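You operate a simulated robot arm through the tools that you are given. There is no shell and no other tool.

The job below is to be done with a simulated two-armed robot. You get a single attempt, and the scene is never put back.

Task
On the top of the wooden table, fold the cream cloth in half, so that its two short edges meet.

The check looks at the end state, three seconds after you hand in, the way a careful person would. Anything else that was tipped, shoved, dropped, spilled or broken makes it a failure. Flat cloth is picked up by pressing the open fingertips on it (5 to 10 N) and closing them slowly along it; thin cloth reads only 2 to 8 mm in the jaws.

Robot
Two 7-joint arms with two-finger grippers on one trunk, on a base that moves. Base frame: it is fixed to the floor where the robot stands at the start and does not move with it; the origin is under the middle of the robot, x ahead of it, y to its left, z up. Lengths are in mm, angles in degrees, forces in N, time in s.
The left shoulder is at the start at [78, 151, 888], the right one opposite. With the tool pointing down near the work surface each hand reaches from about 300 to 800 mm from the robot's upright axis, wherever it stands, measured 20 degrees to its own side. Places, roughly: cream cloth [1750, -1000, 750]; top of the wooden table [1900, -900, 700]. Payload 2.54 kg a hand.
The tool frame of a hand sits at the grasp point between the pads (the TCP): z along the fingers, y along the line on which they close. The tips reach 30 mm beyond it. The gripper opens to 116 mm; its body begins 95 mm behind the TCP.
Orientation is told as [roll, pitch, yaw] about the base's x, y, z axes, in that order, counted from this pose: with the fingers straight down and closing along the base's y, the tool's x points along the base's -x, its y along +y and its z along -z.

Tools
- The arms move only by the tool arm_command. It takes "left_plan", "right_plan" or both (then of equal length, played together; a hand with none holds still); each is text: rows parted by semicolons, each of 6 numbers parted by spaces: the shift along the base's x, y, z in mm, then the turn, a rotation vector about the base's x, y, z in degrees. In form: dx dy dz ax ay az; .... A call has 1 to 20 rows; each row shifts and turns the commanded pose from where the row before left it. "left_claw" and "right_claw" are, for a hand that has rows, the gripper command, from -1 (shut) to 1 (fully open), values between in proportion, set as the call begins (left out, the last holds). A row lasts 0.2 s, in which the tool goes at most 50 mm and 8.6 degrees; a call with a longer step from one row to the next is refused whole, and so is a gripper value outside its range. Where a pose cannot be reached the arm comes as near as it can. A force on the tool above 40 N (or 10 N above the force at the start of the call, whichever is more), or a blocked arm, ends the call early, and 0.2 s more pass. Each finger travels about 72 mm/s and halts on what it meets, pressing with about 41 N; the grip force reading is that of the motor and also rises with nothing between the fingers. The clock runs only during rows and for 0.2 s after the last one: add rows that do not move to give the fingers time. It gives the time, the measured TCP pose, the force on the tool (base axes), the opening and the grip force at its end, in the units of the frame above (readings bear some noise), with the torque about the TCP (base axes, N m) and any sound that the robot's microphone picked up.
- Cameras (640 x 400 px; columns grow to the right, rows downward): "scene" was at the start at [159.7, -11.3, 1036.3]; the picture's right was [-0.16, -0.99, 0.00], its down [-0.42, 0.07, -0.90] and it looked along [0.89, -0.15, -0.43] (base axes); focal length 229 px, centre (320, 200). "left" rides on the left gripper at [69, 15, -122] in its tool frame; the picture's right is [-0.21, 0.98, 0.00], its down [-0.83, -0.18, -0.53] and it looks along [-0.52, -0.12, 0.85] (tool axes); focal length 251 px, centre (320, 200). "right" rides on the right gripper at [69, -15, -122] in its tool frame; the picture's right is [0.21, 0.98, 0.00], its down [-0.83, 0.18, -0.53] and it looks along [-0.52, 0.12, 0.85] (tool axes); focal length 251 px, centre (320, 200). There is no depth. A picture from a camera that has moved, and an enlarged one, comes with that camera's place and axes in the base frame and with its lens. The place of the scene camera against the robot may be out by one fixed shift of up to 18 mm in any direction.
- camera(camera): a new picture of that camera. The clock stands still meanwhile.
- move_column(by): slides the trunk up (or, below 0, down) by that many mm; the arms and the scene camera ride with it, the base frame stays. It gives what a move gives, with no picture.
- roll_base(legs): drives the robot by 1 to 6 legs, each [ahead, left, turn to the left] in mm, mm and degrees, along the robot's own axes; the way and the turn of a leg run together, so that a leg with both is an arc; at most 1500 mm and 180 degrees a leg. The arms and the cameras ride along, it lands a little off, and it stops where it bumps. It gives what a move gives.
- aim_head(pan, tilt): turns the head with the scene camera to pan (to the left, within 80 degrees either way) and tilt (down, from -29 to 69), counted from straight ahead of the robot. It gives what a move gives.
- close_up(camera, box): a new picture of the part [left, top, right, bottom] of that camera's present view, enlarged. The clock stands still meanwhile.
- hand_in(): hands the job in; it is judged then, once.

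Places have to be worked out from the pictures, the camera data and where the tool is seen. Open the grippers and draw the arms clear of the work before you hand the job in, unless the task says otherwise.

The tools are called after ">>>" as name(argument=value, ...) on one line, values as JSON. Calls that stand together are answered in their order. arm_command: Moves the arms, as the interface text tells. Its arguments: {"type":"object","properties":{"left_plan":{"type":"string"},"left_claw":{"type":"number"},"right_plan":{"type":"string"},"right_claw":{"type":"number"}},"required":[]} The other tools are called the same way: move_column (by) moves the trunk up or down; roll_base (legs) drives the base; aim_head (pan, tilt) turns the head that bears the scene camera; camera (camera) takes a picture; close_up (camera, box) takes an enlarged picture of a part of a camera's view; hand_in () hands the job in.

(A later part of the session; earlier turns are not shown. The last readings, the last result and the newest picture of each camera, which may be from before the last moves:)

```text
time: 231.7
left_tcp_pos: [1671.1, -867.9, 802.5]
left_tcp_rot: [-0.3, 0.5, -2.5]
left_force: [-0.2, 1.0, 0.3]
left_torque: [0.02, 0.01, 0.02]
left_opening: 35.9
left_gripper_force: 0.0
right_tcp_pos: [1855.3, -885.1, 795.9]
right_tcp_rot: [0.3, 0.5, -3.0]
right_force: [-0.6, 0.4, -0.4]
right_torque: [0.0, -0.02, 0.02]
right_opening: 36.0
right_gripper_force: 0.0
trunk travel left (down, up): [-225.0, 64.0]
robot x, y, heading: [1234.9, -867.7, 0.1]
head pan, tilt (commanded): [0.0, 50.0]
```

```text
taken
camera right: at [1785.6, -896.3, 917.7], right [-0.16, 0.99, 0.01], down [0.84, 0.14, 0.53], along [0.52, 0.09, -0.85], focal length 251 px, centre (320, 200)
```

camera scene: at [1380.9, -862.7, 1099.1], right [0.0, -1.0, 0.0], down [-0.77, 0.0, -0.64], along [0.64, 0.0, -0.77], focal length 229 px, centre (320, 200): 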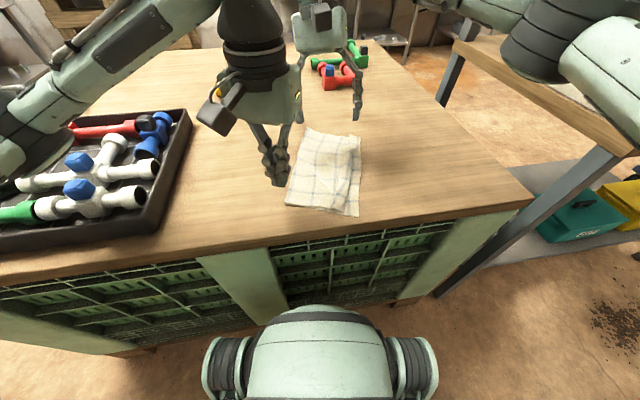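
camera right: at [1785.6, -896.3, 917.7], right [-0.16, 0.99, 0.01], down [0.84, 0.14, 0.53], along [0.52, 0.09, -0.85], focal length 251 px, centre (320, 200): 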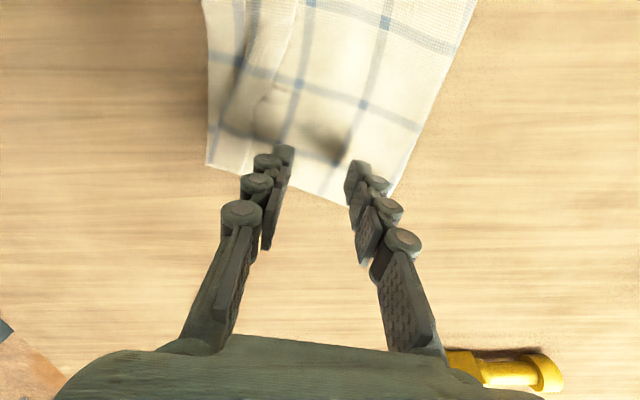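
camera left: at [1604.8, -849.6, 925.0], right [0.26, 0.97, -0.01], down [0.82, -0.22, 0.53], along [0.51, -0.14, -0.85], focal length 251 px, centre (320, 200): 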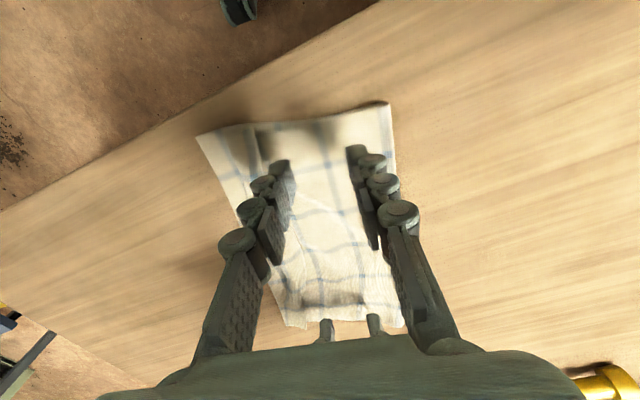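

Both pairs of fingertips straddle the middle strip between crease and flap. I'll lower both to contact.

>>> arm_command(left_plan="0 0 -10 0 0 0;0 0 -10 0 0 0;0 0 -5 0 0 0;0 0 -3 0 0 0;0 0 0 0 0 0", right_plan="0 0 -8 0 0 0;0 0 -8 0 0 0;0 0 -4 0 0 0;0 0 -2 0 0 0;0 0 0 0 0 0")

>>> arm_command(left_plan="0 0 -1.5 0 0 0;0 0 0 0 0 0", right_plan="0 0 -1.5 0 0 0;0 0 0 0 0 0")

```text
time: 232.9
left_tcp_pos: [1669.5, -868.9, 775.4]
left_tcp_rot: [-0.2, 0.6, -2.6]
left_force: [-0.1, 0.0, -0.5]
left_torque: [0.02, -0.01, -0.01]
left_opening: 36.1
left_gripper_force: 0.1
right_tcp_pos: [1854.5, -883.5, 774.4]
right_tcp_rot: [0.2, 0.6, -3.0]
right_force: [0.7, -0.6, -0.2]
right_torque: [0.01, 0.0, 0.02]
right_opening: 36.0
right_gripper_force: 0.0
trunk travel left (down, up): [-225.0, 64.0]
robot x, y, heading: [1235.3, -866.9, 0.2]
head pan, tilt (commanded): [0.0, 50.0]
```

```text
time: 233.5
left_tcp_pos: [1668.7, -868.0, 773.5]
left_tcp_rot: [-0.3, 0.6, -2.7]
left_force: [-0.4, -0.2, -0.1]
left_torque: [0.01, -0.02, -0.02]
left_opening: 35.9
left_gripper_force: 0.1
right_tcp_pos: [1854.6, -883.6, 771.6]
right_tcp_rot: [0.2, 0.6, -3.1]
right_force: [0.2, 0.4, 1.5]
right_torque: [-0.03, 0.03, -0.02]
right_opening: 35.8
right_gripper_force: 0.1
trunk travel left (down, up): [-225.0, 64.0]
robot x, y, heading: [1235.7, -865.6, 0.2]
head pan, tilt (commanded): [0.0, 50.0]
```

>>> arm_command(left_plan="0 0 -1.5 0 0 0;0 0 0 0 0 0", right_plan="0 0 -1 0 0 0;0 0 0 0 0 0")

>>> arm_command(left_plan="0 0 -1 0 0 0;0 0 0 0 0 0", right_plan="0 0 -0.3 0 0 0;0 0 0 0 0 0")

```text
time: 234.1
left_tcp_pos: [1669.3, -868.9, 774.0]
left_tcp_rot: [-0.3, 0.6, -2.6]
left_force: [0.0, -1.2, 0.3]
left_torque: [-0.01, 0.02, -0.03]
left_opening: 36.1
left_gripper_force: 0.1
right_tcp_pos: [1855.3, -884.2, 770.8]
right_tcp_rot: [0.4, 0.5, -3.1]
right_force: [2.0, -1.4, 3.6]
right_torque: [-0.06, -0.03, 0.03]
right_opening: 35.8
right_gripper_force: 0.1
trunk travel left (down, up): [-225.0, 64.0]
robot x, y, heading: [1233.4, -863.3, 0.4]
head pan, tilt (commanded): [0.0, 50.0]
```

```text
time: 234.7
left_tcp_pos: [1669.6, -867.3, 773.1]
left_tcp_rot: [-0.3, 0.4, -2.5]
left_force: [-0.7, 0.1, 0.6]
left_torque: [-0.02, -0.02, 0.0]
left_opening: 36.0
left_gripper_force: 0.1
right_tcp_pos: [1854.4, -883.1, 771.8]
right_tcp_rot: [0.3, 0.5, -3.0]
right_force: [1.3, -1.3, 6.3]
right_torque: [-0.11, -0.06, -0.01]
right_opening: 36.4
right_gripper_force: 1.0
trunk travel left (down, up): [-225.0, 64.0]
robot x, y, heading: [1231.6, -866.0, 0.2]
head pan, tilt (commanded): [0.0, 50.0]
```

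>>> arm_command(left_plan="0 0 -1.3 0 0 0;0 0 0 0 0 0", right_plan="0 0 0 0 0 0;0 0 0 0 0 0")

>>> arm_command(left_plan="0 0 -0.8 0 0 0;0 0 0 0 0 0", right_plan="0 0 0 0 0 0;0 0 0 0 0 0")

```text
time: 235.3
left_tcp_pos: [1670.6, -868.5, 772.5]
left_tcp_rot: [-0.3, 0.5, -2.6]
left_force: [-1.7, 0.7, 3.8]
left_torque: [0.05, 0.04, 0.02]
left_opening: 36.1
left_gripper_force: 0.1
right_tcp_pos: [1853.4, -881.7, 771.5]
right_tcp_rot: [0.3, 0.6, -3.0]
right_force: [0.0, -0.2, 5.0]
right_torque: [-0.09, -0.07, 0.0]
right_opening: 35.9
right_gripper_force: 0.3
trunk travel left (down, up): [-225.0, 64.0]
robot x, y, heading: [1236.5, -866.6, 0.2]
head pan, tilt (commanded): [0.0, 50.0]
```

```text
time: 235.9
left_tcp_pos: [1671.0, -867.0, 770.6]
left_tcp_rot: [-0.3, 0.3, -2.5]
left_force: [-2.7, 0.7, 9.6]
left_torque: [0.14, 0.11, 0.02]
left_opening: 36.3
left_gripper_force: 0.2
right_tcp_pos: [1853.8, -882.5, 771.8]
right_tcp_rot: [0.3, 0.5, -3.0]
right_force: [0.3, -0.5, 3.7]
right_torque: [-0.07, -0.04, 0.04]
right_opening: 35.9
right_gripper_force: 0.5
trunk travel left (down, up): [-225.0, 64.0]
robot x, y, heading: [1230.0, -864.1, 0.2]
head pan, tilt (commanded): [0.0, 50.0]
```

Both press now (9.6 N and ~4–6 N). I'll add a little on the right and close both slowly to gather both layers.

>>> arm_command(left_plan="0 0 0 0 0 0;0 0 0 0 0 0", right_plan="0 0 -0.6 0 0 0;0 0 0 0 0 0", left_claw=-0.5, right_claw=-0.5)

>>> arm_command(left_plan="0 0 0 0 0 0;0 0 0 0 0 0", right_plan="0 0 0 0 0 0;0 0 0 0 0 0", left_claw=-0.62, right_claw=-0.62)

>>> arm_command(left_plan="0 0 0 0 0 0;0 0 0 0 0 0", right_plan="0 0 0 0 0 0;0 0 0 0 0 0", left_claw=-0.74, right_claw=-0.74)

>>> close_up(camera="left", box=[180, 60, 440, 240])

>>> close_up(camera="right", box=[180, 60, 440, 240])

```text
time: 236.5
left_tcp_pos: [1670.1, -868.6, 770.7]
left_tcp_rot: [-0.4, 0.4, -2.6]
left_force: [1.2, -0.7, 9.2]
left_torque: [0.09, -0.02, -0.04]
left_opening: 28.8
left_gripper_force: 0.1
right_tcp_pos: [1853.4, -882.4, 771.6]
right_tcp_rot: [0.4, 0.6, -3.0]
right_force: [-0.9, 0.2, 6.1]
right_torque: [-0.07, -0.02, -0.02]
right_opening: 28.5
right_gripper_force: 0.0
trunk travel left (down, up): [-225.0, 64.0]
robot x, y, heading: [1238.3, -869.1, 0.2]
head pan, tilt (commanded): [0.0, 50.0]
```

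```text
time: 237.1
left_tcp_pos: [1671.4, -868.2, 771.8]
left_tcp_rot: [-0.3, 0.3, -2.7]
left_force: [-0.2, 1.4, 7.6]
left_torque: [0.05, 0.0, 0.0]
left_opening: 21.2
left_gripper_force: 0.1
right_tcp_pos: [1854.3, -882.3, 769.7]
right_tcp_rot: [0.3, 0.6, -3.1]
right_force: [0.5, -0.6, 4.5]
right_torque: [-0.02, -0.04, 0.02]
right_opening: 20.9
right_gripper_force: 0.0
trunk travel left (down, up): [-225.0, 64.0]
robot x, y, heading: [1237.8, -866.9, 0.4]
head pan, tilt (commanded): [0.0, 50.0]
```

```text
time: 237.7
left_tcp_pos: [1670.7, -866.4, 770.6]
left_tcp_rot: [-0.3, 0.4, -2.6]
left_force: [-0.2, -0.2, 5.2]
left_torque: [-0.02, 0.05, -0.03]
left_opening: 14.0
left_gripper_force: 0.1
right_tcp_pos: [1855.6, -882.1, 770.5]
right_tcp_rot: [0.3, 0.6, -3.1]
right_force: [-0.7, -0.2, 3.3]
right_torque: [-0.02, 0.01, 0.0]
right_opening: 14.0
right_gripper_force: 0.0
trunk travel left (down, up): [-225.0, 64.0]
robot x, y, heading: [1236.8, -869.1, 0.1]
head pan, tilt (commanded): [0.0, 50.0]
```

```text
2.22 times, centred on (310, 150) of left
camera zoom: at [1604.0, -849.5, 893.7], right [0.26, 0.97, -0.01], down [0.82, -0.22, 0.53], along [0.51, -0.14, -0.85], focal length 559 px, centre (342, 311)
```

zoom: 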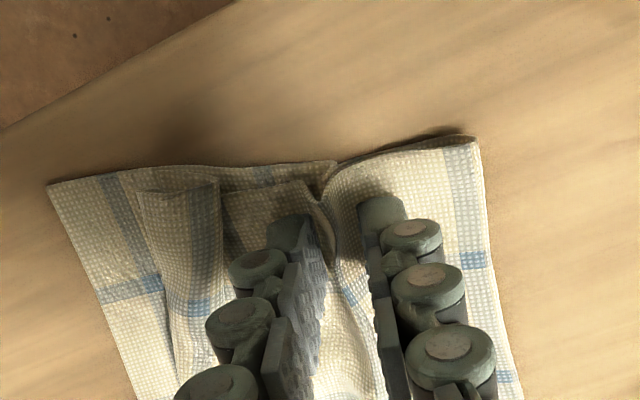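

```text
2.22 times, centred on (310, 150) of right
camera zoom: at [1785.3, -894.4, 893.0], right [-0.16, 0.99, 0.01], down [0.84, 0.14, 0.53], along [0.52, 0.09, -0.85], focal length 559 px, centre (342, 311)
```

zoom: 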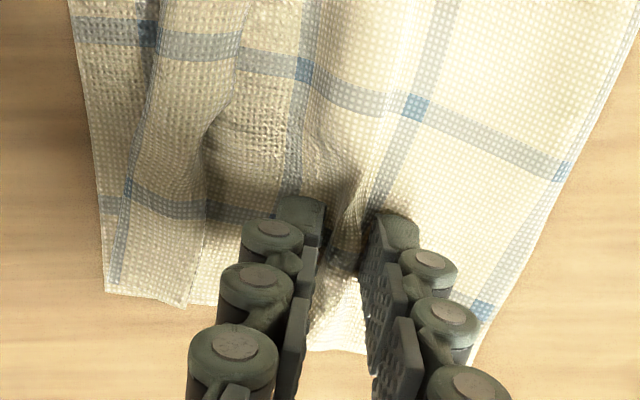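

Very good: at the near edge I can see that only the top layer is being gathered while the bottom stays flat — exactly what I want. I'll finish closing.

>>> arm_command(left_plan="0 0 -0.3 0 0 0;0 0 0 0 0 0", right_plan="0 0 -0.3 0 0 0;0 0 0 0 0 0", left_claw=-0.86, right_claw=-0.86)

>>> arm_command(left_plan="0 0 0 0 0 0;0 0 0 0 0 0;0 0 0 0 0 0", right_plan="0 0 0 0 0 0;0 0 0 0 0 0;0 0 0 0 0 0", left_claw=-1, right_claw=-1)

>>> arm_command(left_plan="0 0 6 0 0 0;0 0 6 0 0 0;0 0 6 0 0 0;0 0 6 0 0 0;0 0 6 0 0 0;0 0 0 0 0 0", right_plan="0 0 6 0 0 0;0 0 6 0 0 0;0 0 6 0 0 0;0 0 6 0 0 0;0 0 6 0 0 0;0 0 0 0 0 0")

>>> close_up(camera="left", box=[180, 60, 440, 240])

>>> close_up(camera="right", box=[180, 60, 440, 240])

>>> close_up(camera="scene", box=[265, 105, 405, 225])

```text
time: 238.3
left_tcp_pos: [1670.8, -868.4, 771.2]
left_tcp_rot: [-0.3, 0.4, -2.6]
left_force: [-0.3, -0.2, 3.7]
left_torque: [-0.02, 0.03, 0.01]
left_opening: 7.3
left_gripper_force: 0.0
right_tcp_pos: [1854.2, -881.1, 770.4]
right_tcp_rot: [0.3, 0.6, -3.1]
right_force: [-1.2, -0.8, 5.9]
right_torque: [-0.05, 0.01, 0.0]
right_opening: 8.5
right_gripper_force: 0.0
trunk travel left (down, up): [-225.0, 64.0]
robot x, y, heading: [1234.9, -867.3, 0.0]
head pan, tilt (commanded): [0.0, 50.0]
```

```text
time: 239.1
left_tcp_pos: [1670.7, -867.6, 770.9]
left_tcp_rot: [-0.4, 0.4, -2.6]
left_force: [1.3, 1.3, 0.7]
left_torque: [0.13, 0.02, 0.01]
left_opening: 4.8
left_gripper_force: 38.3
right_tcp_pos: [1854.5, -882.3, 769.0]
right_tcp_rot: [0.3, 0.6, -2.9]
right_force: [-0.2, -0.7, 4.6]
right_torque: [-0.01, 0.02, 0.02]
right_opening: 2.9
right_gripper_force: 31.8
trunk travel left (down, up): [-225.0, 64.0]
robot x, y, heading: [1236.5, -863.8, 0.3]
head pan, tilt (commanded): [0.0, 50.0]
```

```text
time: 240.5
left_tcp_pos: [1671.1, -868.1, 800.1]
left_tcp_rot: [-0.4, 0.4, -2.6]
left_force: [0.5, 0.1, -2.0]
left_torque: [-0.02, -0.01, -0.01]
left_opening: 5.4
left_gripper_force: 39.1
right_tcp_pos: [1853.8, -881.9, 800.0]
right_tcp_rot: [0.2, 0.7, -2.9]
right_force: [-1.6, -0.2, 1.3]
right_torque: [0.0, 0.0, -0.02]
right_opening: 0.7
right_gripper_force: 25.4
trunk travel left (down, up): [-225.0, 64.0]
robot x, y, heading: [1232.8, -867.0, 0.0]
head pan, tilt (commanded): [0.0, 50.0]
```

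```text
2.22 times, centred on (310, 150) of left
camera zoom: at [1605.2, -850.0, 923.0], right [0.26, 0.97, -0.01], down [0.82, -0.22, 0.53], along [0.51, -0.14, -0.85], focal length 559 px, centre (342, 311)
```

zoom: 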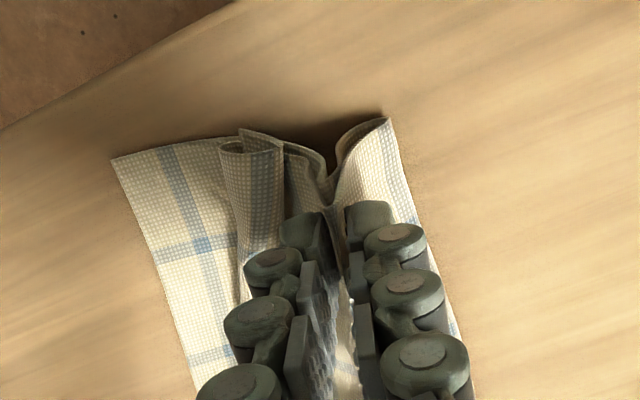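

```text
2.22 times, centred on (310, 150) of right
camera zoom: at [1785.3, -893.8, 922.0], right [-0.16, 0.99, 0.01], down [0.84, 0.14, 0.53], along [0.52, 0.09, -0.85], focal length 559 px, centre (342, 311)
```

zoom: 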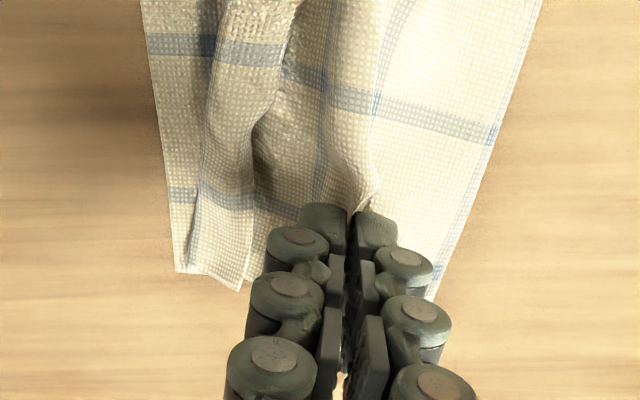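

```text
3.33 times, centred on (335, 165) of scene
camera zoom: at [1380.7, -862.6, 1099.2], right [0.0, -1.0, 0.0], down [-0.77, 0.0, -0.64], along [0.64, 0.0, -0.77], focal length 764 px, centre (270, 317)
```

zoom: 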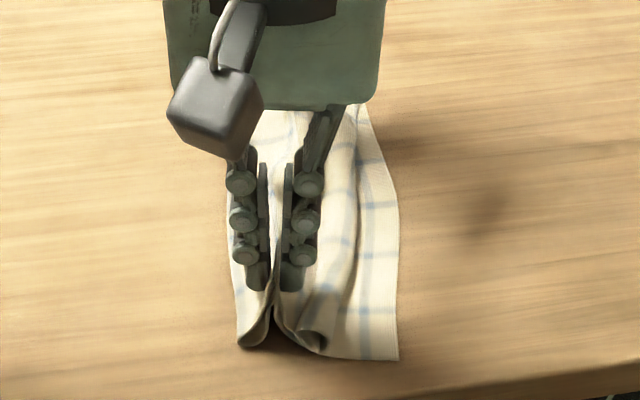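

Held on both sides. I'll lift further to see what hangs from each hand.

>>> arm_command(left_plan="0 0 8 0 0 0;0 0 8 0 0 0;0 0 8 0 0 0;0 0 8 0 0 0;0 0 8 0 0 0;0 0 8 0 0 0;0 0 0 0 0 0;0 0 0 0 0 0", right_plan="0 0 8 0 0 0;0 0 8 0 0 0;0 0 8 0 0 0;0 0 8 0 0 0;0 0 8 0 0 0;0 0 8 0 0 0;0 0 0 0 0 0;0 0 0 0 0 0")

>>> close_up(camera="left", box=[140, 40, 460, 240])

>>> close_up(camera="right", box=[140, 0, 460, 240])

>>> close_up(camera="scene", box=[265, 105, 405, 225])

```text
time: 242.3
left_tcp_pos: [1670.7, -867.6, 848.9]
left_tcp_rot: [-0.3, 0.6, -2.6]
left_force: [-0.8, 0.9, -2.1]
left_torque: [-0.17, -0.03, 0.03]
left_opening: 5.2
left_gripper_force: 39.1
right_tcp_pos: [1854.8, -881.5, 848.5]
right_tcp_rot: [0.3, 0.6, -3.0]
right_force: [0.5, -0.7, -1.5]
right_torque: [0.01, -0.03, -0.02]
right_opening: 5.9
right_gripper_force: 36.6
trunk travel left (down, up): [-225.0, 64.0]
robot x, y, heading: [1240.0, -868.3, 0.5]
head pan, tilt (commanded): [0.0, 50.0]
```

```text
2.00 times, centred on (300, 140) of left
camera zoom: at [1604.8, -848.9, 971.6], right [0.26, 0.97, -0.01], down [0.82, -0.22, 0.53], along [0.51, -0.14, -0.85], focal length 503 px, centre (360, 320)
```

zoom: 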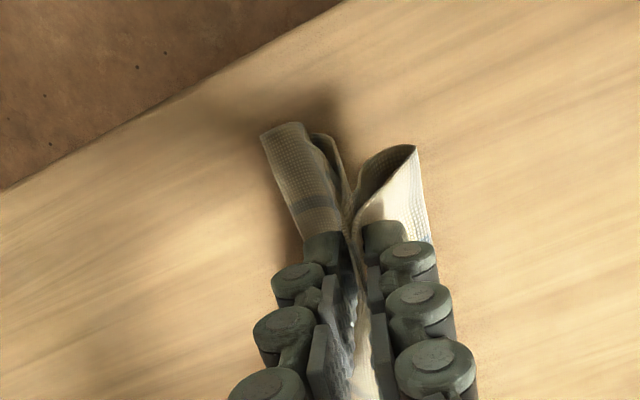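

```text
1.67 times, centred on (300, 120) of right
camera zoom: at [1786.1, -893.9, 970.6], right [-0.16, 0.99, 0.01], down [0.84, 0.14, 0.53], along [0.52, 0.09, -0.85], focal length 419 px, centre (353, 333)
```

zoom: 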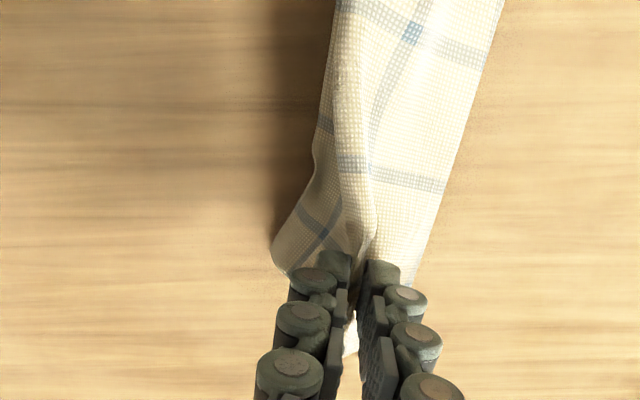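

```text
3.33 times, centred on (335, 165) of scene
camera zoom: at [1380.8, -862.5, 1099.1], right [0.0, -1.0, 0.0], down [-0.77, 0.0, -0.64], along [0.64, 0.0, -0.77], focal length 764 px, centre (270, 317)
```

zoom: 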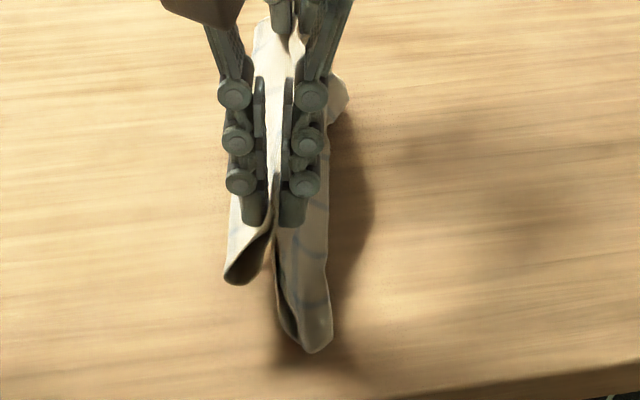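

Both layers came up at both hands, so the cloth hangs from its middle line: the crease loop on the left and both free ends on the right. I'll zoom in on the right side to see how the free ends hang.

>>> close_up(camera="scene", box=[300, 150, 360, 220])

>>> close_up(camera="left", box=[250, 80, 370, 170])

>>> close_up(camera="right", box=[250, 60, 400, 190])

```text
5.71 times, centred on (330, 185) of scene
camera zoom: at [1380.8, -862.5, 1099.1], right [0.0, -1.0, 0.0], down [-0.77, 0.0, -0.64], along [0.64, 0.0, -0.77], focal length 1310 px, centre (263, 286)
```

zoom: 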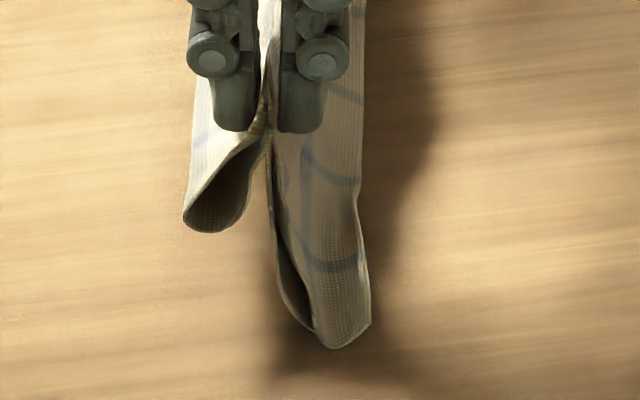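

```text
4.44 times, centred on (310, 125) of left
camera zoom: at [1604.8, -848.9, 971.6], right [0.26, 0.97, -0.01], down [0.82, -0.22, 0.53], along [0.51, -0.14, -0.85], focal length 1118 px, centre (364, 533)
```

zoom: 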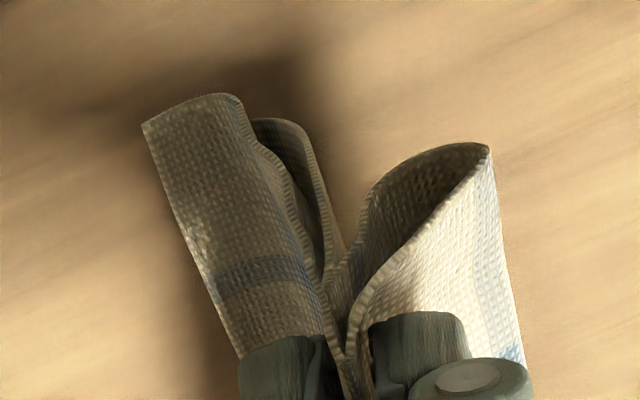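

```text
3.08 times, centred on (325, 125) of right
camera zoom: at [1786.1, -893.9, 970.6], right [-0.16, 0.99, 0.01], down [0.84, 0.14, 0.53], along [0.52, 0.09, -0.85], focal length 774 px, centre (305, 431)
```

zoom: 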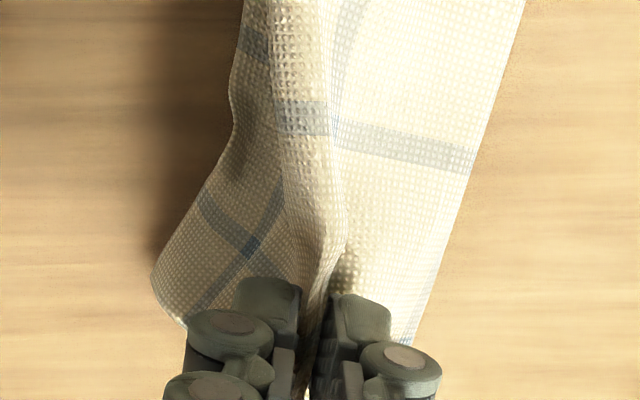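

The roll has dropped open: the top layer's end now hangs flaring to the right, with the bottom layer just inside it and the crease loop on the left, forming a V. I'll lower straight down slowly so both sides splay outward.

>>> arm_command(left_plan="0 0 -4 0 0 0;0 0 -4 0 0 0;0 0 -4 0 0 0;0 0 -4 0 0 0;0 0 -4 0 0 0;0 0 -4 0 0 0;0 0 -4 0 0 0;0 0 -4 0 0 0;0 0 0 0 0 0", right_plan="0 0 -4 0 0 0;0 0 -4 0 0 0;0 0 -4 0 0 0;0 0 -4 0 0 0;0 0 -4 0 0 0;0 0 -4 0 0 0;0 0 -4 0 0 0;0 0 -4 0 0 0;0 0 0 0 0 0")

>>> close_up(camera="scene", box=[265, 105, 405, 225])

>>> close_up(camera="left", box=[180, 50, 440, 230])

>>> close_up(camera="right", box=[180, 0, 440, 230])

```text
time: 244.3
left_tcp_pos: [1670.1, -868.7, 815.8]
left_tcp_rot: [-0.3, 0.4, -2.7]
left_force: [-0.2, 1.7, -1.8]
left_torque: [-0.21, -0.03, 0.0]
left_opening: 5.3
left_gripper_force: 39.3
right_tcp_pos: [1855.3, -880.4, 817.2]
right_tcp_rot: [0.3, 0.6, -3.1]
right_force: [-0.5, 0.0, -1.2]
right_torque: [-0.03, 0.0, 0.02]
right_opening: 5.6
right_gripper_force: 36.8
trunk travel left (down, up): [-225.0, 64.0]
robot x, y, heading: [1234.6, -872.7, 0.4]
head pan, tilt (commanded): [0.0, 50.0]
```

```text
3.33 times, centred on (335, 165) of scene
camera zoom: at [1380.7, -862.6, 1099.2], right [0.0, -1.0, 0.0], down [-0.77, 0.0, -0.64], along [0.64, 0.0, -0.77], focal length 764 px, centre (270, 317)
```

zoom: 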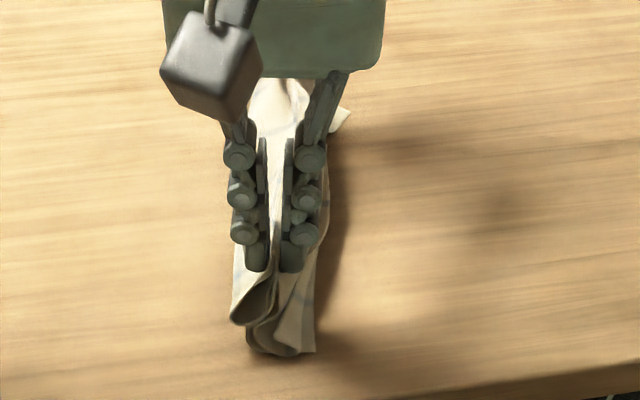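

```text
2.22 times, centred on (310, 140) of left
camera zoom: at [1604.2, -849.8, 939.0], right [0.26, 0.97, -0.01], down [0.82, -0.22, 0.53], along [0.51, -0.14, -0.85], focal length 559 px, centre (342, 333)
```

zoom: 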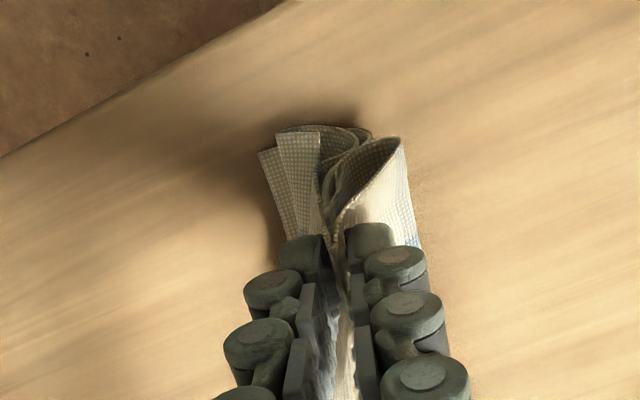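

```text
1.74 times, centred on (310, 115) of right
camera zoom: at [1785.4, -893.2, 938.4], right [-0.16, 0.99, 0.01], down [0.84, 0.14, 0.53], along [0.52, 0.09, -0.85], focal length 437 px, centre (337, 348)
```

zoom: 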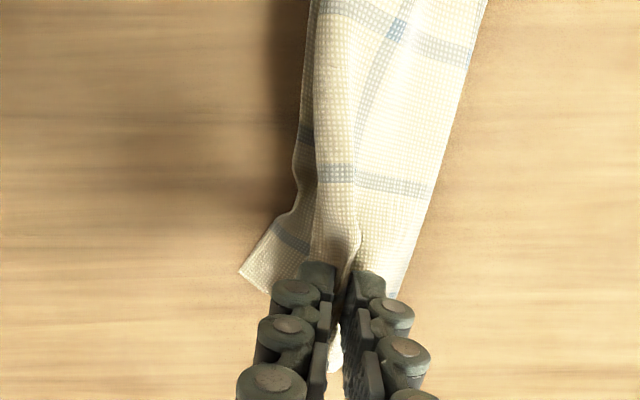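

The free ends have touched down with their edges pointing right, but the strips bow to the left. I'll move both hands left ~50 mm at this height so the strips get pulled straight with the ends trailing right.

>>> arm_command(left_plan="0 5 0.5 0 0 0;0 5 0.5 0 0 0;0 5 0 0 0 0;0 5 0 0 0 0;0 5 0 0 0 0;0 5 0 0 0 0;0 5 0 0 0 0;0 5 0 0 0 0;0 5 0 0 0 0;0 5 0 0 0 0;0 0 0 0 0 0", right_plan="0 5 0.5 0 0 0;0 5 0.5 0 0 0;0 5 0 0 0 0;0 5 0 0 0 0;0 5 0 0 0 0;0 5 0 0 0 0;0 5 0 0 0 0;0 5 0 0 0 0;0 5 0 0 0 0;0 5 0 0 0 0;0 0 0 0 0 0")

>>> close_up(camera="scene", box=[255, 105, 395, 225])

>>> close_up(camera="left", box=[180, 50, 440, 230])

>>> close_up(camera="right", box=[140, 0, 440, 230])

```text
time: 246.7
left_tcp_pos: [1670.5, -817.8, 816.1]
left_tcp_rot: [-0.3, 0.4, -2.6]
left_force: [0.0, 0.4, 1.2]
left_torque: [-0.04, 0.03, -0.01]
left_opening: 3.6
left_gripper_force: 36.7
right_tcp_pos: [1854.7, -830.1, 817.1]
right_tcp_rot: [0.3, 0.6, -3.0]
right_force: [-0.2, 1.3, -0.4]
right_torque: [0.02, 0.07, -0.01]
right_opening: 4.4
right_gripper_force: 38.9
trunk travel left (down, up): [-225.0, 64.0]
robot x, y, heading: [1237.3, -864.6, 0.2]
head pan, tilt (commanded): [0.0, 50.0]
```

```text
3.33 times, centred on (325, 165) of scene
camera zoom: at [1380.7, -862.6, 1099.2], right [0.0, -1.0, 0.0], down [-0.77, 0.0, -0.64], along [0.64, 0.0, -0.77], focal length 764 px, centre (303, 317)
```

zoom: 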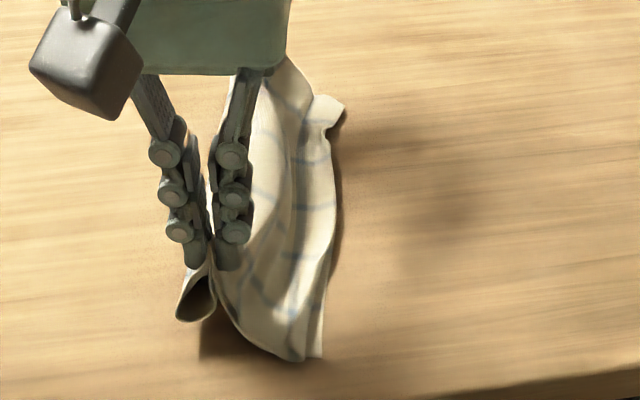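

```text
2.22 times, centred on (310, 140) of left
camera zoom: at [1604.2, -799.6, 940.4], right [0.26, 0.97, -0.01], down [0.82, -0.22, 0.53], along [0.51, -0.14, -0.85], focal length 559 px, centre (342, 333)
```

zoom: 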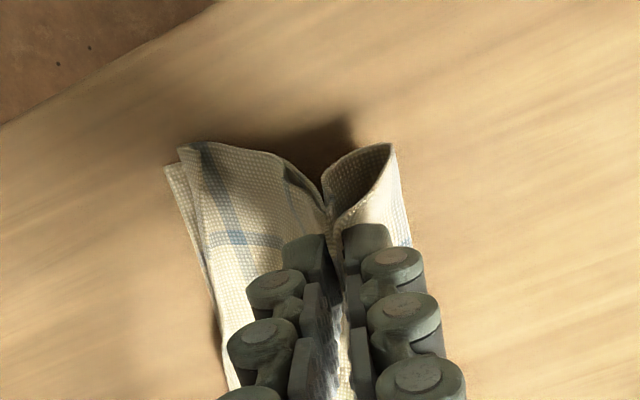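

```text
1.74 times, centred on (290, 115) of right
camera zoom: at [1786.4, -843.4, 938.9], right [-0.16, 0.99, 0.01], down [0.84, 0.14, 0.53], along [0.52, 0.09, -0.85], focal length 437 px, centre (372, 348)
```

zoom: 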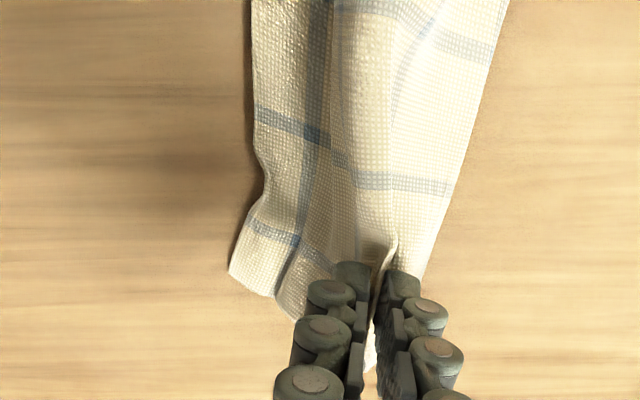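

Superb: both layers now trail to the right with their edges almost coinciding (NR and NL within ~10 mm). I'll lower straight down so the crease loop flops to the left.

>>> arm_command(left_plan="0 0 -4 0 0 0;0 0 -4 0 0 0;0 0 -4 0 0 0;0 0 -4 0 0 0;0 0 -4 0 0 0;0 0 0 0 0 0", right_plan="0 0 -4 0 0 0;0 0 -4 0 0 0;0 0 -4 0 0 0;0 0 -4 0 0 0;0 0 -4 0 0 0;0 0 0 0 0 0")

>>> close_up(camera="scene", box=[255, 105, 395, 225])

>>> close_up(camera="left", box=[180, 50, 440, 230])

```text
time: 248.1
left_tcp_pos: [1670.1, -818.1, 796.3]
left_tcp_rot: [-0.3, 0.3, -2.7]
left_force: [0.0, -0.5, 3.3]
left_torque: [0.0, 0.0, 0.02]
left_opening: 1.4
left_gripper_force: 30.4
right_tcp_pos: [1855.6, -832.4, 796.2]
right_tcp_rot: [0.3, 0.6, -3.0]
right_force: [-0.6, 0.9, 0.7]
right_torque: [-0.13, -0.02, 0.01]
right_opening: 4.1
right_gripper_force: 38.3
trunk travel left (down, up): [-225.0, 64.0]
robot x, y, heading: [1233.6, -866.5, 0.5]
head pan, tilt (commanded): [0.0, 50.0]
```

```text
3.33 times, centred on (325, 165) of scene
camera zoom: at [1380.7, -862.6, 1099.2], right [0.0, -1.0, 0.0], down [-0.77, 0.0, -0.64], along [0.64, 0.0, -0.77], focal length 764 px, centre (303, 317)
```

zoom: 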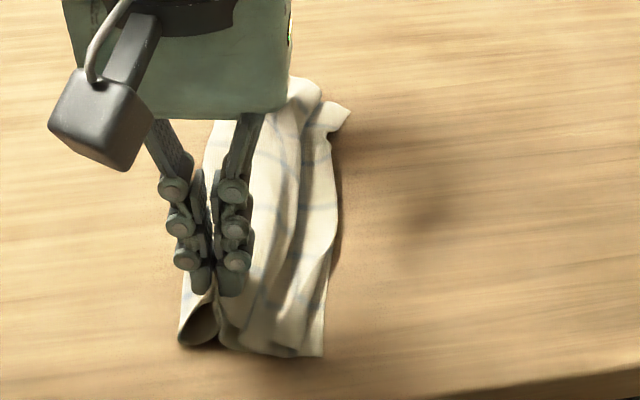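

```text
2.22 times, centred on (310, 140) of left
camera zoom: at [1604.4, -799.8, 919.0], right [0.26, 0.97, -0.01], down [0.82, -0.22, 0.53], along [0.51, -0.14, -0.85], focal length 559 px, centre (342, 333)
```

zoom: 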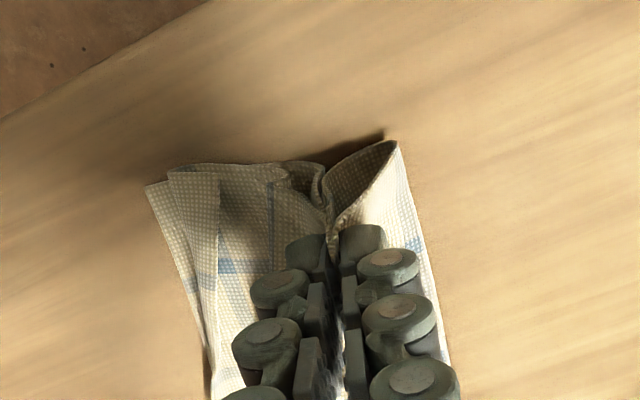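

The edges remain aligned. There's a bit of slack bunching at the jaws, so I'll move left ~20 mm more while lowering.

>>> arm_command(left_plan="0 4 -2.5 0 0 0;0 4 -2.5 0 0 0;0 4 -2.5 0 0 0;0 4 -2.5 0 0 0;0 4 -2.5 0 0 0;0 0 0 0 0 0", right_plan="0 4 -2.5 0 0 0;0 4 -2.5 0 0 0;0 4 -2.5 0 0 0;0 4 -2.5 0 0 0;0 4 -2.5 0 0 0;0 0 0 0 0 0")

>>> close_up(camera="scene", box=[255, 105, 395, 225])

>>> close_up(camera="left", box=[160, 50, 440, 230])

>>> close_up(camera="right", box=[140, 0, 440, 230])

```text
time: 249.5
left_tcp_pos: [1672.7, -797.9, 783.9]
left_tcp_rot: [-0.3, 0.4, -2.6]
left_force: [-1.0, 1.2, 1.3]
left_torque: [-0.17, -0.01, 0.0]
left_opening: 1.6
left_gripper_force: 27.1
right_tcp_pos: [1855.1, -811.6, 784.7]
right_tcp_rot: [0.2, 0.6, -3.1]
right_force: [0.4, 0.6, -0.2]
right_torque: [0.01, 0.01, -0.01]
right_opening: 4.8
right_gripper_force: 31.4
trunk travel left (down, up): [-225.0, 64.0]
robot x, y, heading: [1239.0, -864.7, 0.1]
head pan, tilt (commanded): [0.0, 50.0]
```

```text
3.33 times, centred on (325, 165) of scene
camera zoom: at [1380.8, -862.7, 1099.2], right [0.0, -1.0, 0.0], down [-0.77, 0.0, -0.64], along [0.64, 0.0, -0.77], focal length 764 px, centre (303, 317)
```

zoom: 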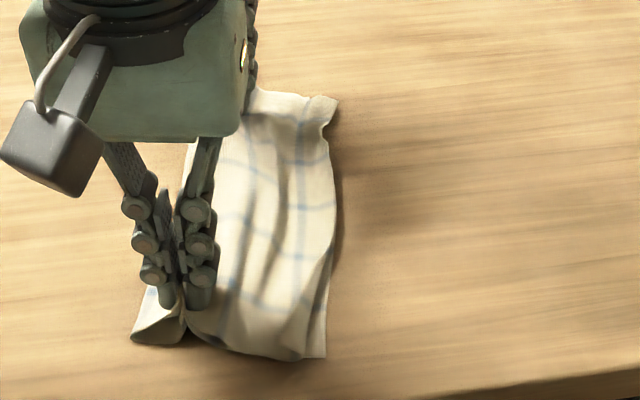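

```text
2.22 times, centred on (300, 140) of left
camera zoom: at [1604.9, -780.2, 906.6], right [0.26, 0.97, -0.01], down [0.82, -0.22, 0.53], along [0.51, -0.14, -0.85], focal length 559 px, centre (364, 333)
```

zoom: 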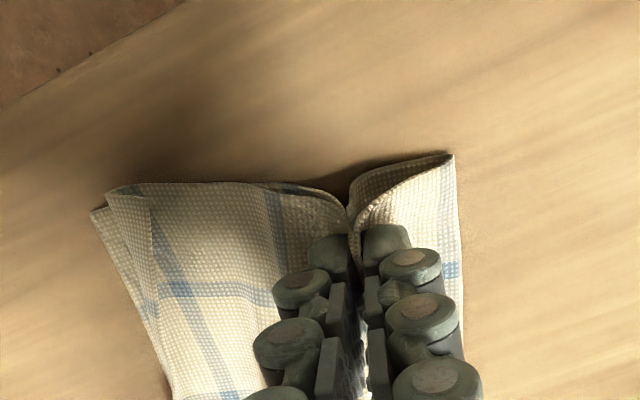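

```text
1.74 times, centred on (290, 115) of right
camera zoom: at [1785.4, -823.0, 906.7], right [-0.16, 0.99, 0.01], down [0.84, 0.14, 0.53], along [0.52, 0.09, -0.85], focal length 437 px, centre (372, 348)
```

zoom: 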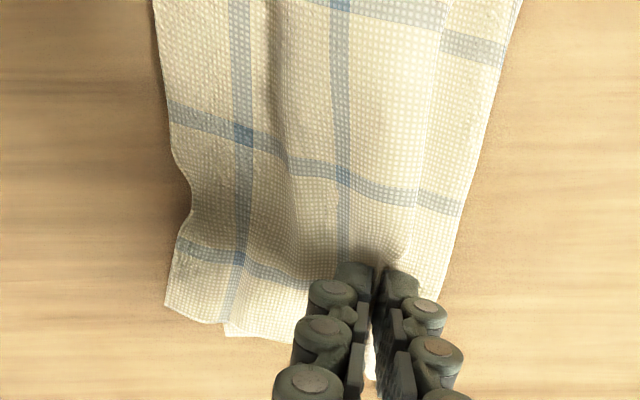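

Edges meet within ~7 mm near and ~20 mm far. I'll lower the last few mm, release both hands, and lift.

>>> arm_command(left_plan="0 2 -3 0 0 0;0 2 -3 0 0 0;0 0 0 0 0 0", right_plan="0 2 -3 0 0 0;0 2 -3 0 0 0;0 0 0 0 0 0")

>>> arm_command(left_plan="0 0 0 0 0 0;0 0 0 0 0 0;0 0 0 0 0 0;0 0 0 0 0 0", right_plan="0 0 0 0 0 0;0 0 0 0 0 0;0 0 0 0 0 0;0 0 0 0 0 0", left_claw=-0.4, right_claw=-0.4)

>>> arm_command(left_plan="0 0 10 0 0 0;0 0 20 0 0 0;0 20 25 0 0 0;0 30 20 0 0 0;0 30 0 0 0 0;0 0 0 0 0 0", right_plan="0 0 10 0 0 0;0 0 20 0 0 0;0 0 25 0 0 0;0 -20 20 0 0 0;0 -30 0 0 0 0;0 0 0 0 0 0")

>>> close_up(camera="scene", box=[235, 95, 395, 225])

>>> camera(camera="left")

>>> camera(camera="right")

```text
time: 250.3
left_tcp_pos: [1672.7, -794.8, 778.2]
left_tcp_rot: [-0.3, 0.5, -2.6]
left_force: [-1.3, -1.0, 2.1]
left_torque: [-0.1, -0.08, -0.02]
left_opening: 1.0
left_gripper_force: 27.6
right_tcp_pos: [1853.3, -807.6, 778.4]
right_tcp_rot: [0.4, 0.7, -3.0]
right_force: [-0.7, -0.9, -0.2]
right_torque: [0.0, 0.01, 0.03]
right_opening: 4.1
right_gripper_force: 30.8
trunk travel left (down, up): [-225.0, 64.0]
robot x, y, heading: [1238.0, -870.1, 0.2]
head pan, tilt (commanded): [0.0, 50.0]
```

```text
time: 251.3
left_tcp_pos: [1671.4, -794.4, 777.4]
left_tcp_rot: [-0.3, 0.5, -2.5]
left_force: [0.1, 0.0, -0.4]
left_torque: [0.01, 0.0, 0.01]
left_opening: 34.7
left_gripper_force: 0.0
right_tcp_pos: [1854.4, -807.1, 778.7]
right_tcp_rot: [0.4, 0.6, -3.0]
right_force: [-0.3, -0.2, -0.3]
right_torque: [0.0, -0.02, 0.0]
right_opening: 34.6
right_gripper_force: 0.0
trunk travel left (down, up): [-225.0, 64.0]
robot x, y, heading: [1233.4, -865.7, -0.2]
head pan, tilt (commanded): [0.0, 50.0]
```

```text
time: 252.7
left_tcp_pos: [1671.7, -714.9, 852.3]
left_tcp_rot: [-0.1, 0.5, -2.6]
left_force: [-1.0, 1.0, 0.7]
left_torque: [-0.01, 0.03, -0.01]
left_opening: 34.8
left_gripper_force: 0.1
right_tcp_pos: [1855.1, -857.6, 854.6]
right_tcp_rot: [0.3, 0.5, -3.0]
right_force: [-0.3, -0.2, -0.1]
right_torque: [-0.02, -0.03, -0.03]
right_opening: 34.6
right_gripper_force: 0.1
trunk travel left (down, up): [-225.0, 64.0]
robot x, y, heading: [1237.8, -867.5, 0.3]
head pan, tilt (commanded): [0.0, 50.0]
```

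```text
3.08 times, centred on (315, 160) of scene
camera zoom: at [1380.9, -862.6, 1099.1], right [0.0, -1.0, 0.0], down [-0.77, 0.0, -0.64], along [0.64, 0.0, -0.77], focal length 706 px, centre (335, 323)
```

zoom: 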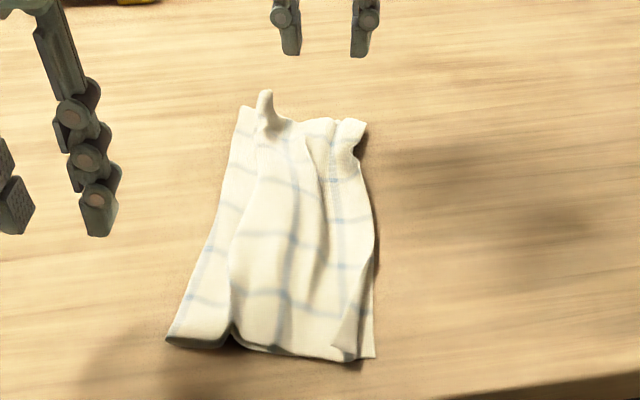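

```text
taken
camera left: at [1605.6, -696.4, 975.7], right [0.26, 0.97, -0.01], down [0.82, -0.22, 0.53], along [0.51, -0.14, -0.85], focal length 251 px, centre (320, 200)
```

left: 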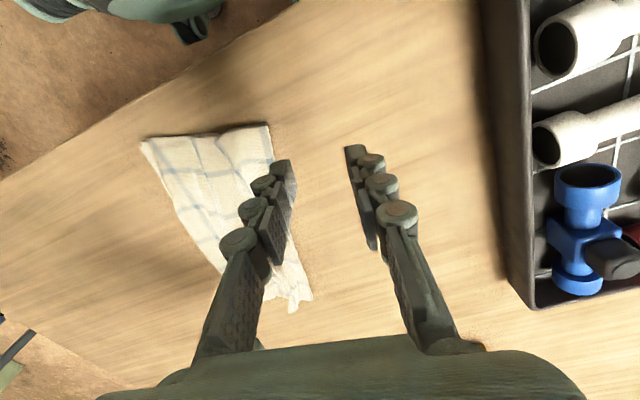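

```text
taken
camera right: at [1786.3, -870.4, 976.1], right [-0.16, 0.99, 0.01], down [0.84, 0.14, 0.53], along [0.52, 0.09, -0.85], focal length 251 px, centre (320, 200)
```

right: 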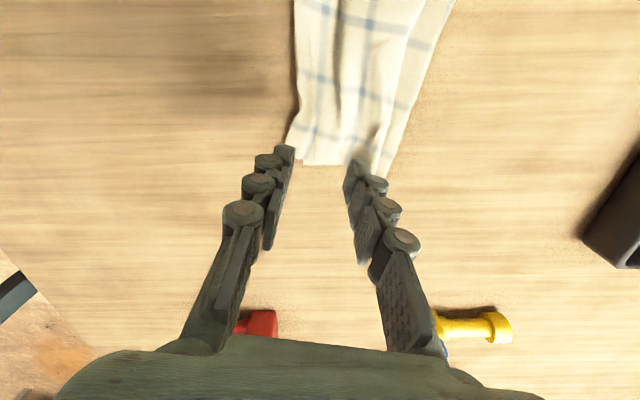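

Both edges are together on the right; now I'll smooth out the lengthwise pleat. The right hand will pin the right strip at (1800,-866) while the left presses just inside the crease near (1675,-773) and pulls it left.

>>> arm_command(left_plan="1 -15 0 0 0 0;1 -20 -10 0 0 0;1 -22 -20 0 0 0;0 0 -20 0 0 0;0 0 -15 0 0 0;0 0 -8 0 0 0;0 0 0 0 0 0", right_plan="-20 -4 0 0 0 0;-20 -4 -10 0 0 0;-15 0 -20 0 0 0;0 0 -20 0 0 0;0 0 -15 0 0 0;0 0 -10 0 0 0;0 0 0 0 0 0", left_claw=-1, right_claw=-1)

>>> camera(camera="left")

>>> camera(camera="right")

```text
time: 254.3
left_tcp_pos: [1672.7, -770.2, 779.5]
left_tcp_rot: [-0.2, 0.4, -2.6]
left_force: [-0.2, -0.6, -0.3]
left_torque: [-0.03, -0.03, 0.04]
left_opening: 0.1
left_gripper_force: 28.5
right_tcp_pos: [1800.5, -866.2, 778.6]
right_tcp_rot: [0.3, 0.5, -3.0]
right_force: [1.1, 0.1, -0.1]
right_torque: [-0.01, -0.02, 0.01]
right_opening: 0.0
right_gripper_force: 28.9
trunk travel left (down, up): [-225.0, 64.0]
robot x, y, heading: [1233.8, -865.9, 0.3]
head pan, tilt (commanded): [0.0, 50.0]
```

```text
taken
camera left: at [1607.2, -752.5, 902.9], right [0.26, 0.97, -0.01], down [0.82, -0.22, 0.53], along [0.51, -0.14, -0.85], focal length 251 px, centre (320, 200)
```

left: 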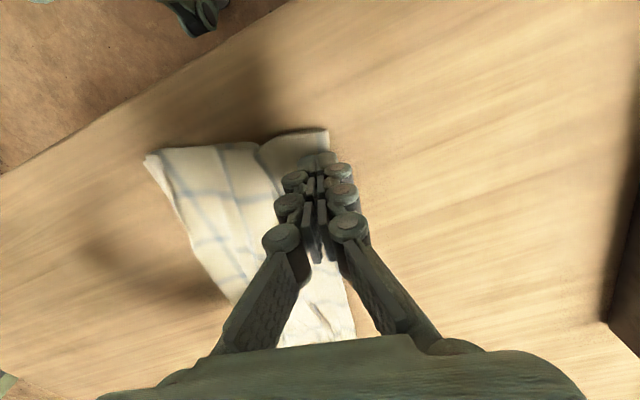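

```text
taken
camera right: at [1732.1, -878.1, 901.3], right [-0.16, 0.99, 0.01], down [0.84, 0.14, 0.53], along [0.52, 0.09, -0.85], focal length 251 px, centre (320, 200)
```

right: 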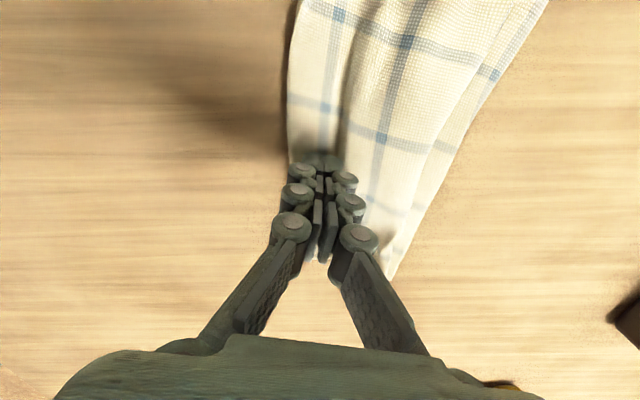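

Both are in place. I'll lower both to press.

>>> arm_command(left_plan="0 -1.5 -4 0 0 0;0 -1.5 -3 0 0 0;0 0 -2 0 0 0;0 0 0 0 0 0", right_plan="0 0 -4 0 0 0;0 0 -3 0 0 0;0 0 -2 0 0 0;0 0 0 0 0 0")

>>> arm_command(left_plan="0 0 -1.2 0 0 0;0 0 0 0 0 0", right_plan="0 0 -1.2 0 0 0;0 0 0 0 0 0")

```text
time: 255.3
left_tcp_pos: [1675.5, -774.2, 771.2]
left_tcp_rot: [-0.3, 0.5, -2.6]
left_force: [0.4, -0.8, -0.2]
left_torque: [0.01, -0.02, -0.03]
left_opening: 0.0
left_gripper_force: 28.3
right_tcp_pos: [1800.8, -866.2, 770.5]
right_tcp_rot: [0.3, 0.6, -3.0]
right_force: [0.7, -0.1, 0.3]
right_torque: [0.04, -0.03, 0.01]
right_opening: 0.0
right_gripper_force: 28.3
trunk travel left (down, up): [-225.0, 64.0]
robot x, y, heading: [1234.2, -866.7, 0.2]
head pan, tilt (commanded): [0.0, 50.0]
```

```text
time: 255.9
left_tcp_pos: [1673.3, -775.1, 770.2]
left_tcp_rot: [-0.3, 0.4, -2.7]
left_force: [0.9, 0.5, -0.4]
left_torque: [0.0, -0.02, 0.01]
left_opening: 0.0
left_gripper_force: 28.6
right_tcp_pos: [1799.7, -864.9, 770.1]
right_tcp_rot: [0.3, 0.5, -3.0]
right_force: [-0.1, 0.2, 1.8]
right_torque: [-0.04, 0.0, 0.03]
right_opening: 0.2
right_gripper_force: 28.3
trunk travel left (down, up): [-225.0, 64.0]
robot x, y, heading: [1231.8, -864.2, 0.4]
head pan, tilt (commanded): [0.0, 50.0]
```

>>> arm_command(left_plan="0 0 -1.5 0 0 0;0 0 0 0 0 0", right_plan="0 0 -1 0 0 0;0 0 0 0 0 0")

>>> arm_command(left_plan="0 0 -0.8 0 0 0;0 0 0 0 0 0", right_plan="0 0 -0.3 0 0 0;0 0 0 0 0 0")

```text
time: 256.5
left_tcp_pos: [1673.2, -774.4, 769.9]
left_tcp_rot: [-0.2, 0.4, -2.6]
left_force: [1.1, -1.0, 3.7]
left_torque: [-0.01, -0.02, -0.02]
left_opening: 0.0
left_gripper_force: 28.5
right_tcp_pos: [1798.8, -866.3, 770.3]
right_tcp_rot: [0.3, 0.5, -3.0]
right_force: [0.7, -1.2, 6.3]
right_torque: [-0.05, -0.07, 0.01]
right_opening: 0.0
right_gripper_force: 28.8
trunk travel left (down, up): [-225.0, 64.0]
robot x, y, heading: [1234.7, -862.3, 0.0]
head pan, tilt (commanded): [0.0, 50.0]
```

```text
time: 257.1
left_tcp_pos: [1674.9, -774.1, 768.7]
left_tcp_rot: [-0.3, 0.4, -2.6]
left_force: [1.6, -1.6, 10.7]
left_torque: [-0.01, 0.03, -0.03]
left_opening: 0.0
left_gripper_force: 28.6
right_tcp_pos: [1800.0, -866.7, 768.2]
right_tcp_rot: [0.3, 0.5, -3.0]
right_force: [0.8, 1.0, 9.4]
right_torque: [-0.01, -0.1, 0.02]
right_opening: 0.0
right_gripper_force: 28.5
trunk travel left (down, up): [-225.0, 64.0]
robot x, y, heading: [1234.2, -868.4, 0.2]
head pan, tilt (commanded): [0.0, 50.0]
```

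Both press with ~10 N. Now the left hand pulls the crease left in small steps.

>>> arm_command(left_plan="0 3 0 0 0 0;0 3 0 0 0 0;0 3 0 0 0 0;0 3 0 0 0 0;0 3 0 0 0 0;0 3 0 0 0 0;0 3 0 0 0 0;0 0 0 0 0 0")

>>> camera(camera="left")

>>> close_up(camera="scene", box=[235, 95, 395, 225])

```text
time: 258.9
left_tcp_pos: [1674.3, -753.2, 768.1]
left_tcp_rot: [-0.2, 0.3, -2.6]
left_force: [-0.3, -3.4, 13.4]
left_torque: [-0.12, 0.01, -0.04]
left_opening: 0.0
left_gripper_force: 28.6
right_tcp_pos: [1798.5, -865.7, 770.7]
right_tcp_rot: [0.3, 0.6, -3.0]
right_force: [3.0, 1.6, 12.2]
right_torque: [-0.04, -0.17, 0.04]
right_opening: 0.1
right_gripper_force: 28.8
trunk travel left (down, up): [-225.0, 64.0]
robot x, y, heading: [1236.1, -865.9, 0.3]
head pan, tilt (commanded): [0.0, 50.0]
```

```text
taken
camera left: at [1606.8, -735.2, 891.5], right [0.26, 0.97, -0.01], down [0.82, -0.22, 0.53], along [0.51, -0.14, -0.85], focal length 251 px, centre (320, 200)
```

left: 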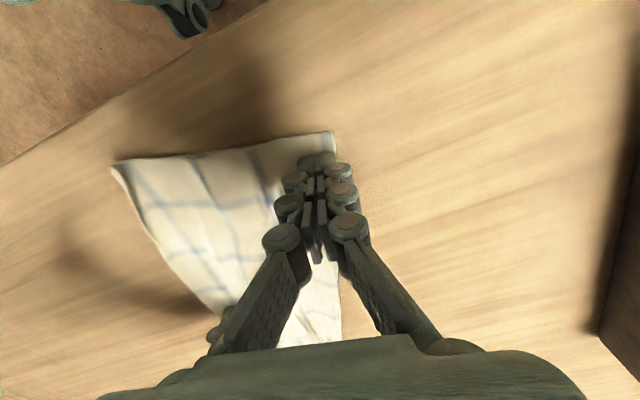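

```text
3.08 times, centred on (315, 160) of scene
camera zoom: at [1379.3, -863.0, 1099.5], right [0.0, -1.0, 0.0], down [-0.76, 0.0, -0.64], along [0.64, 0.0, -0.76], focal length 706 px, centre (335, 323)
```

zoom: 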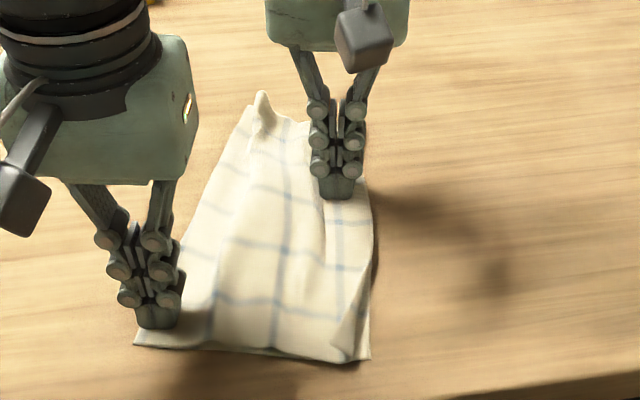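

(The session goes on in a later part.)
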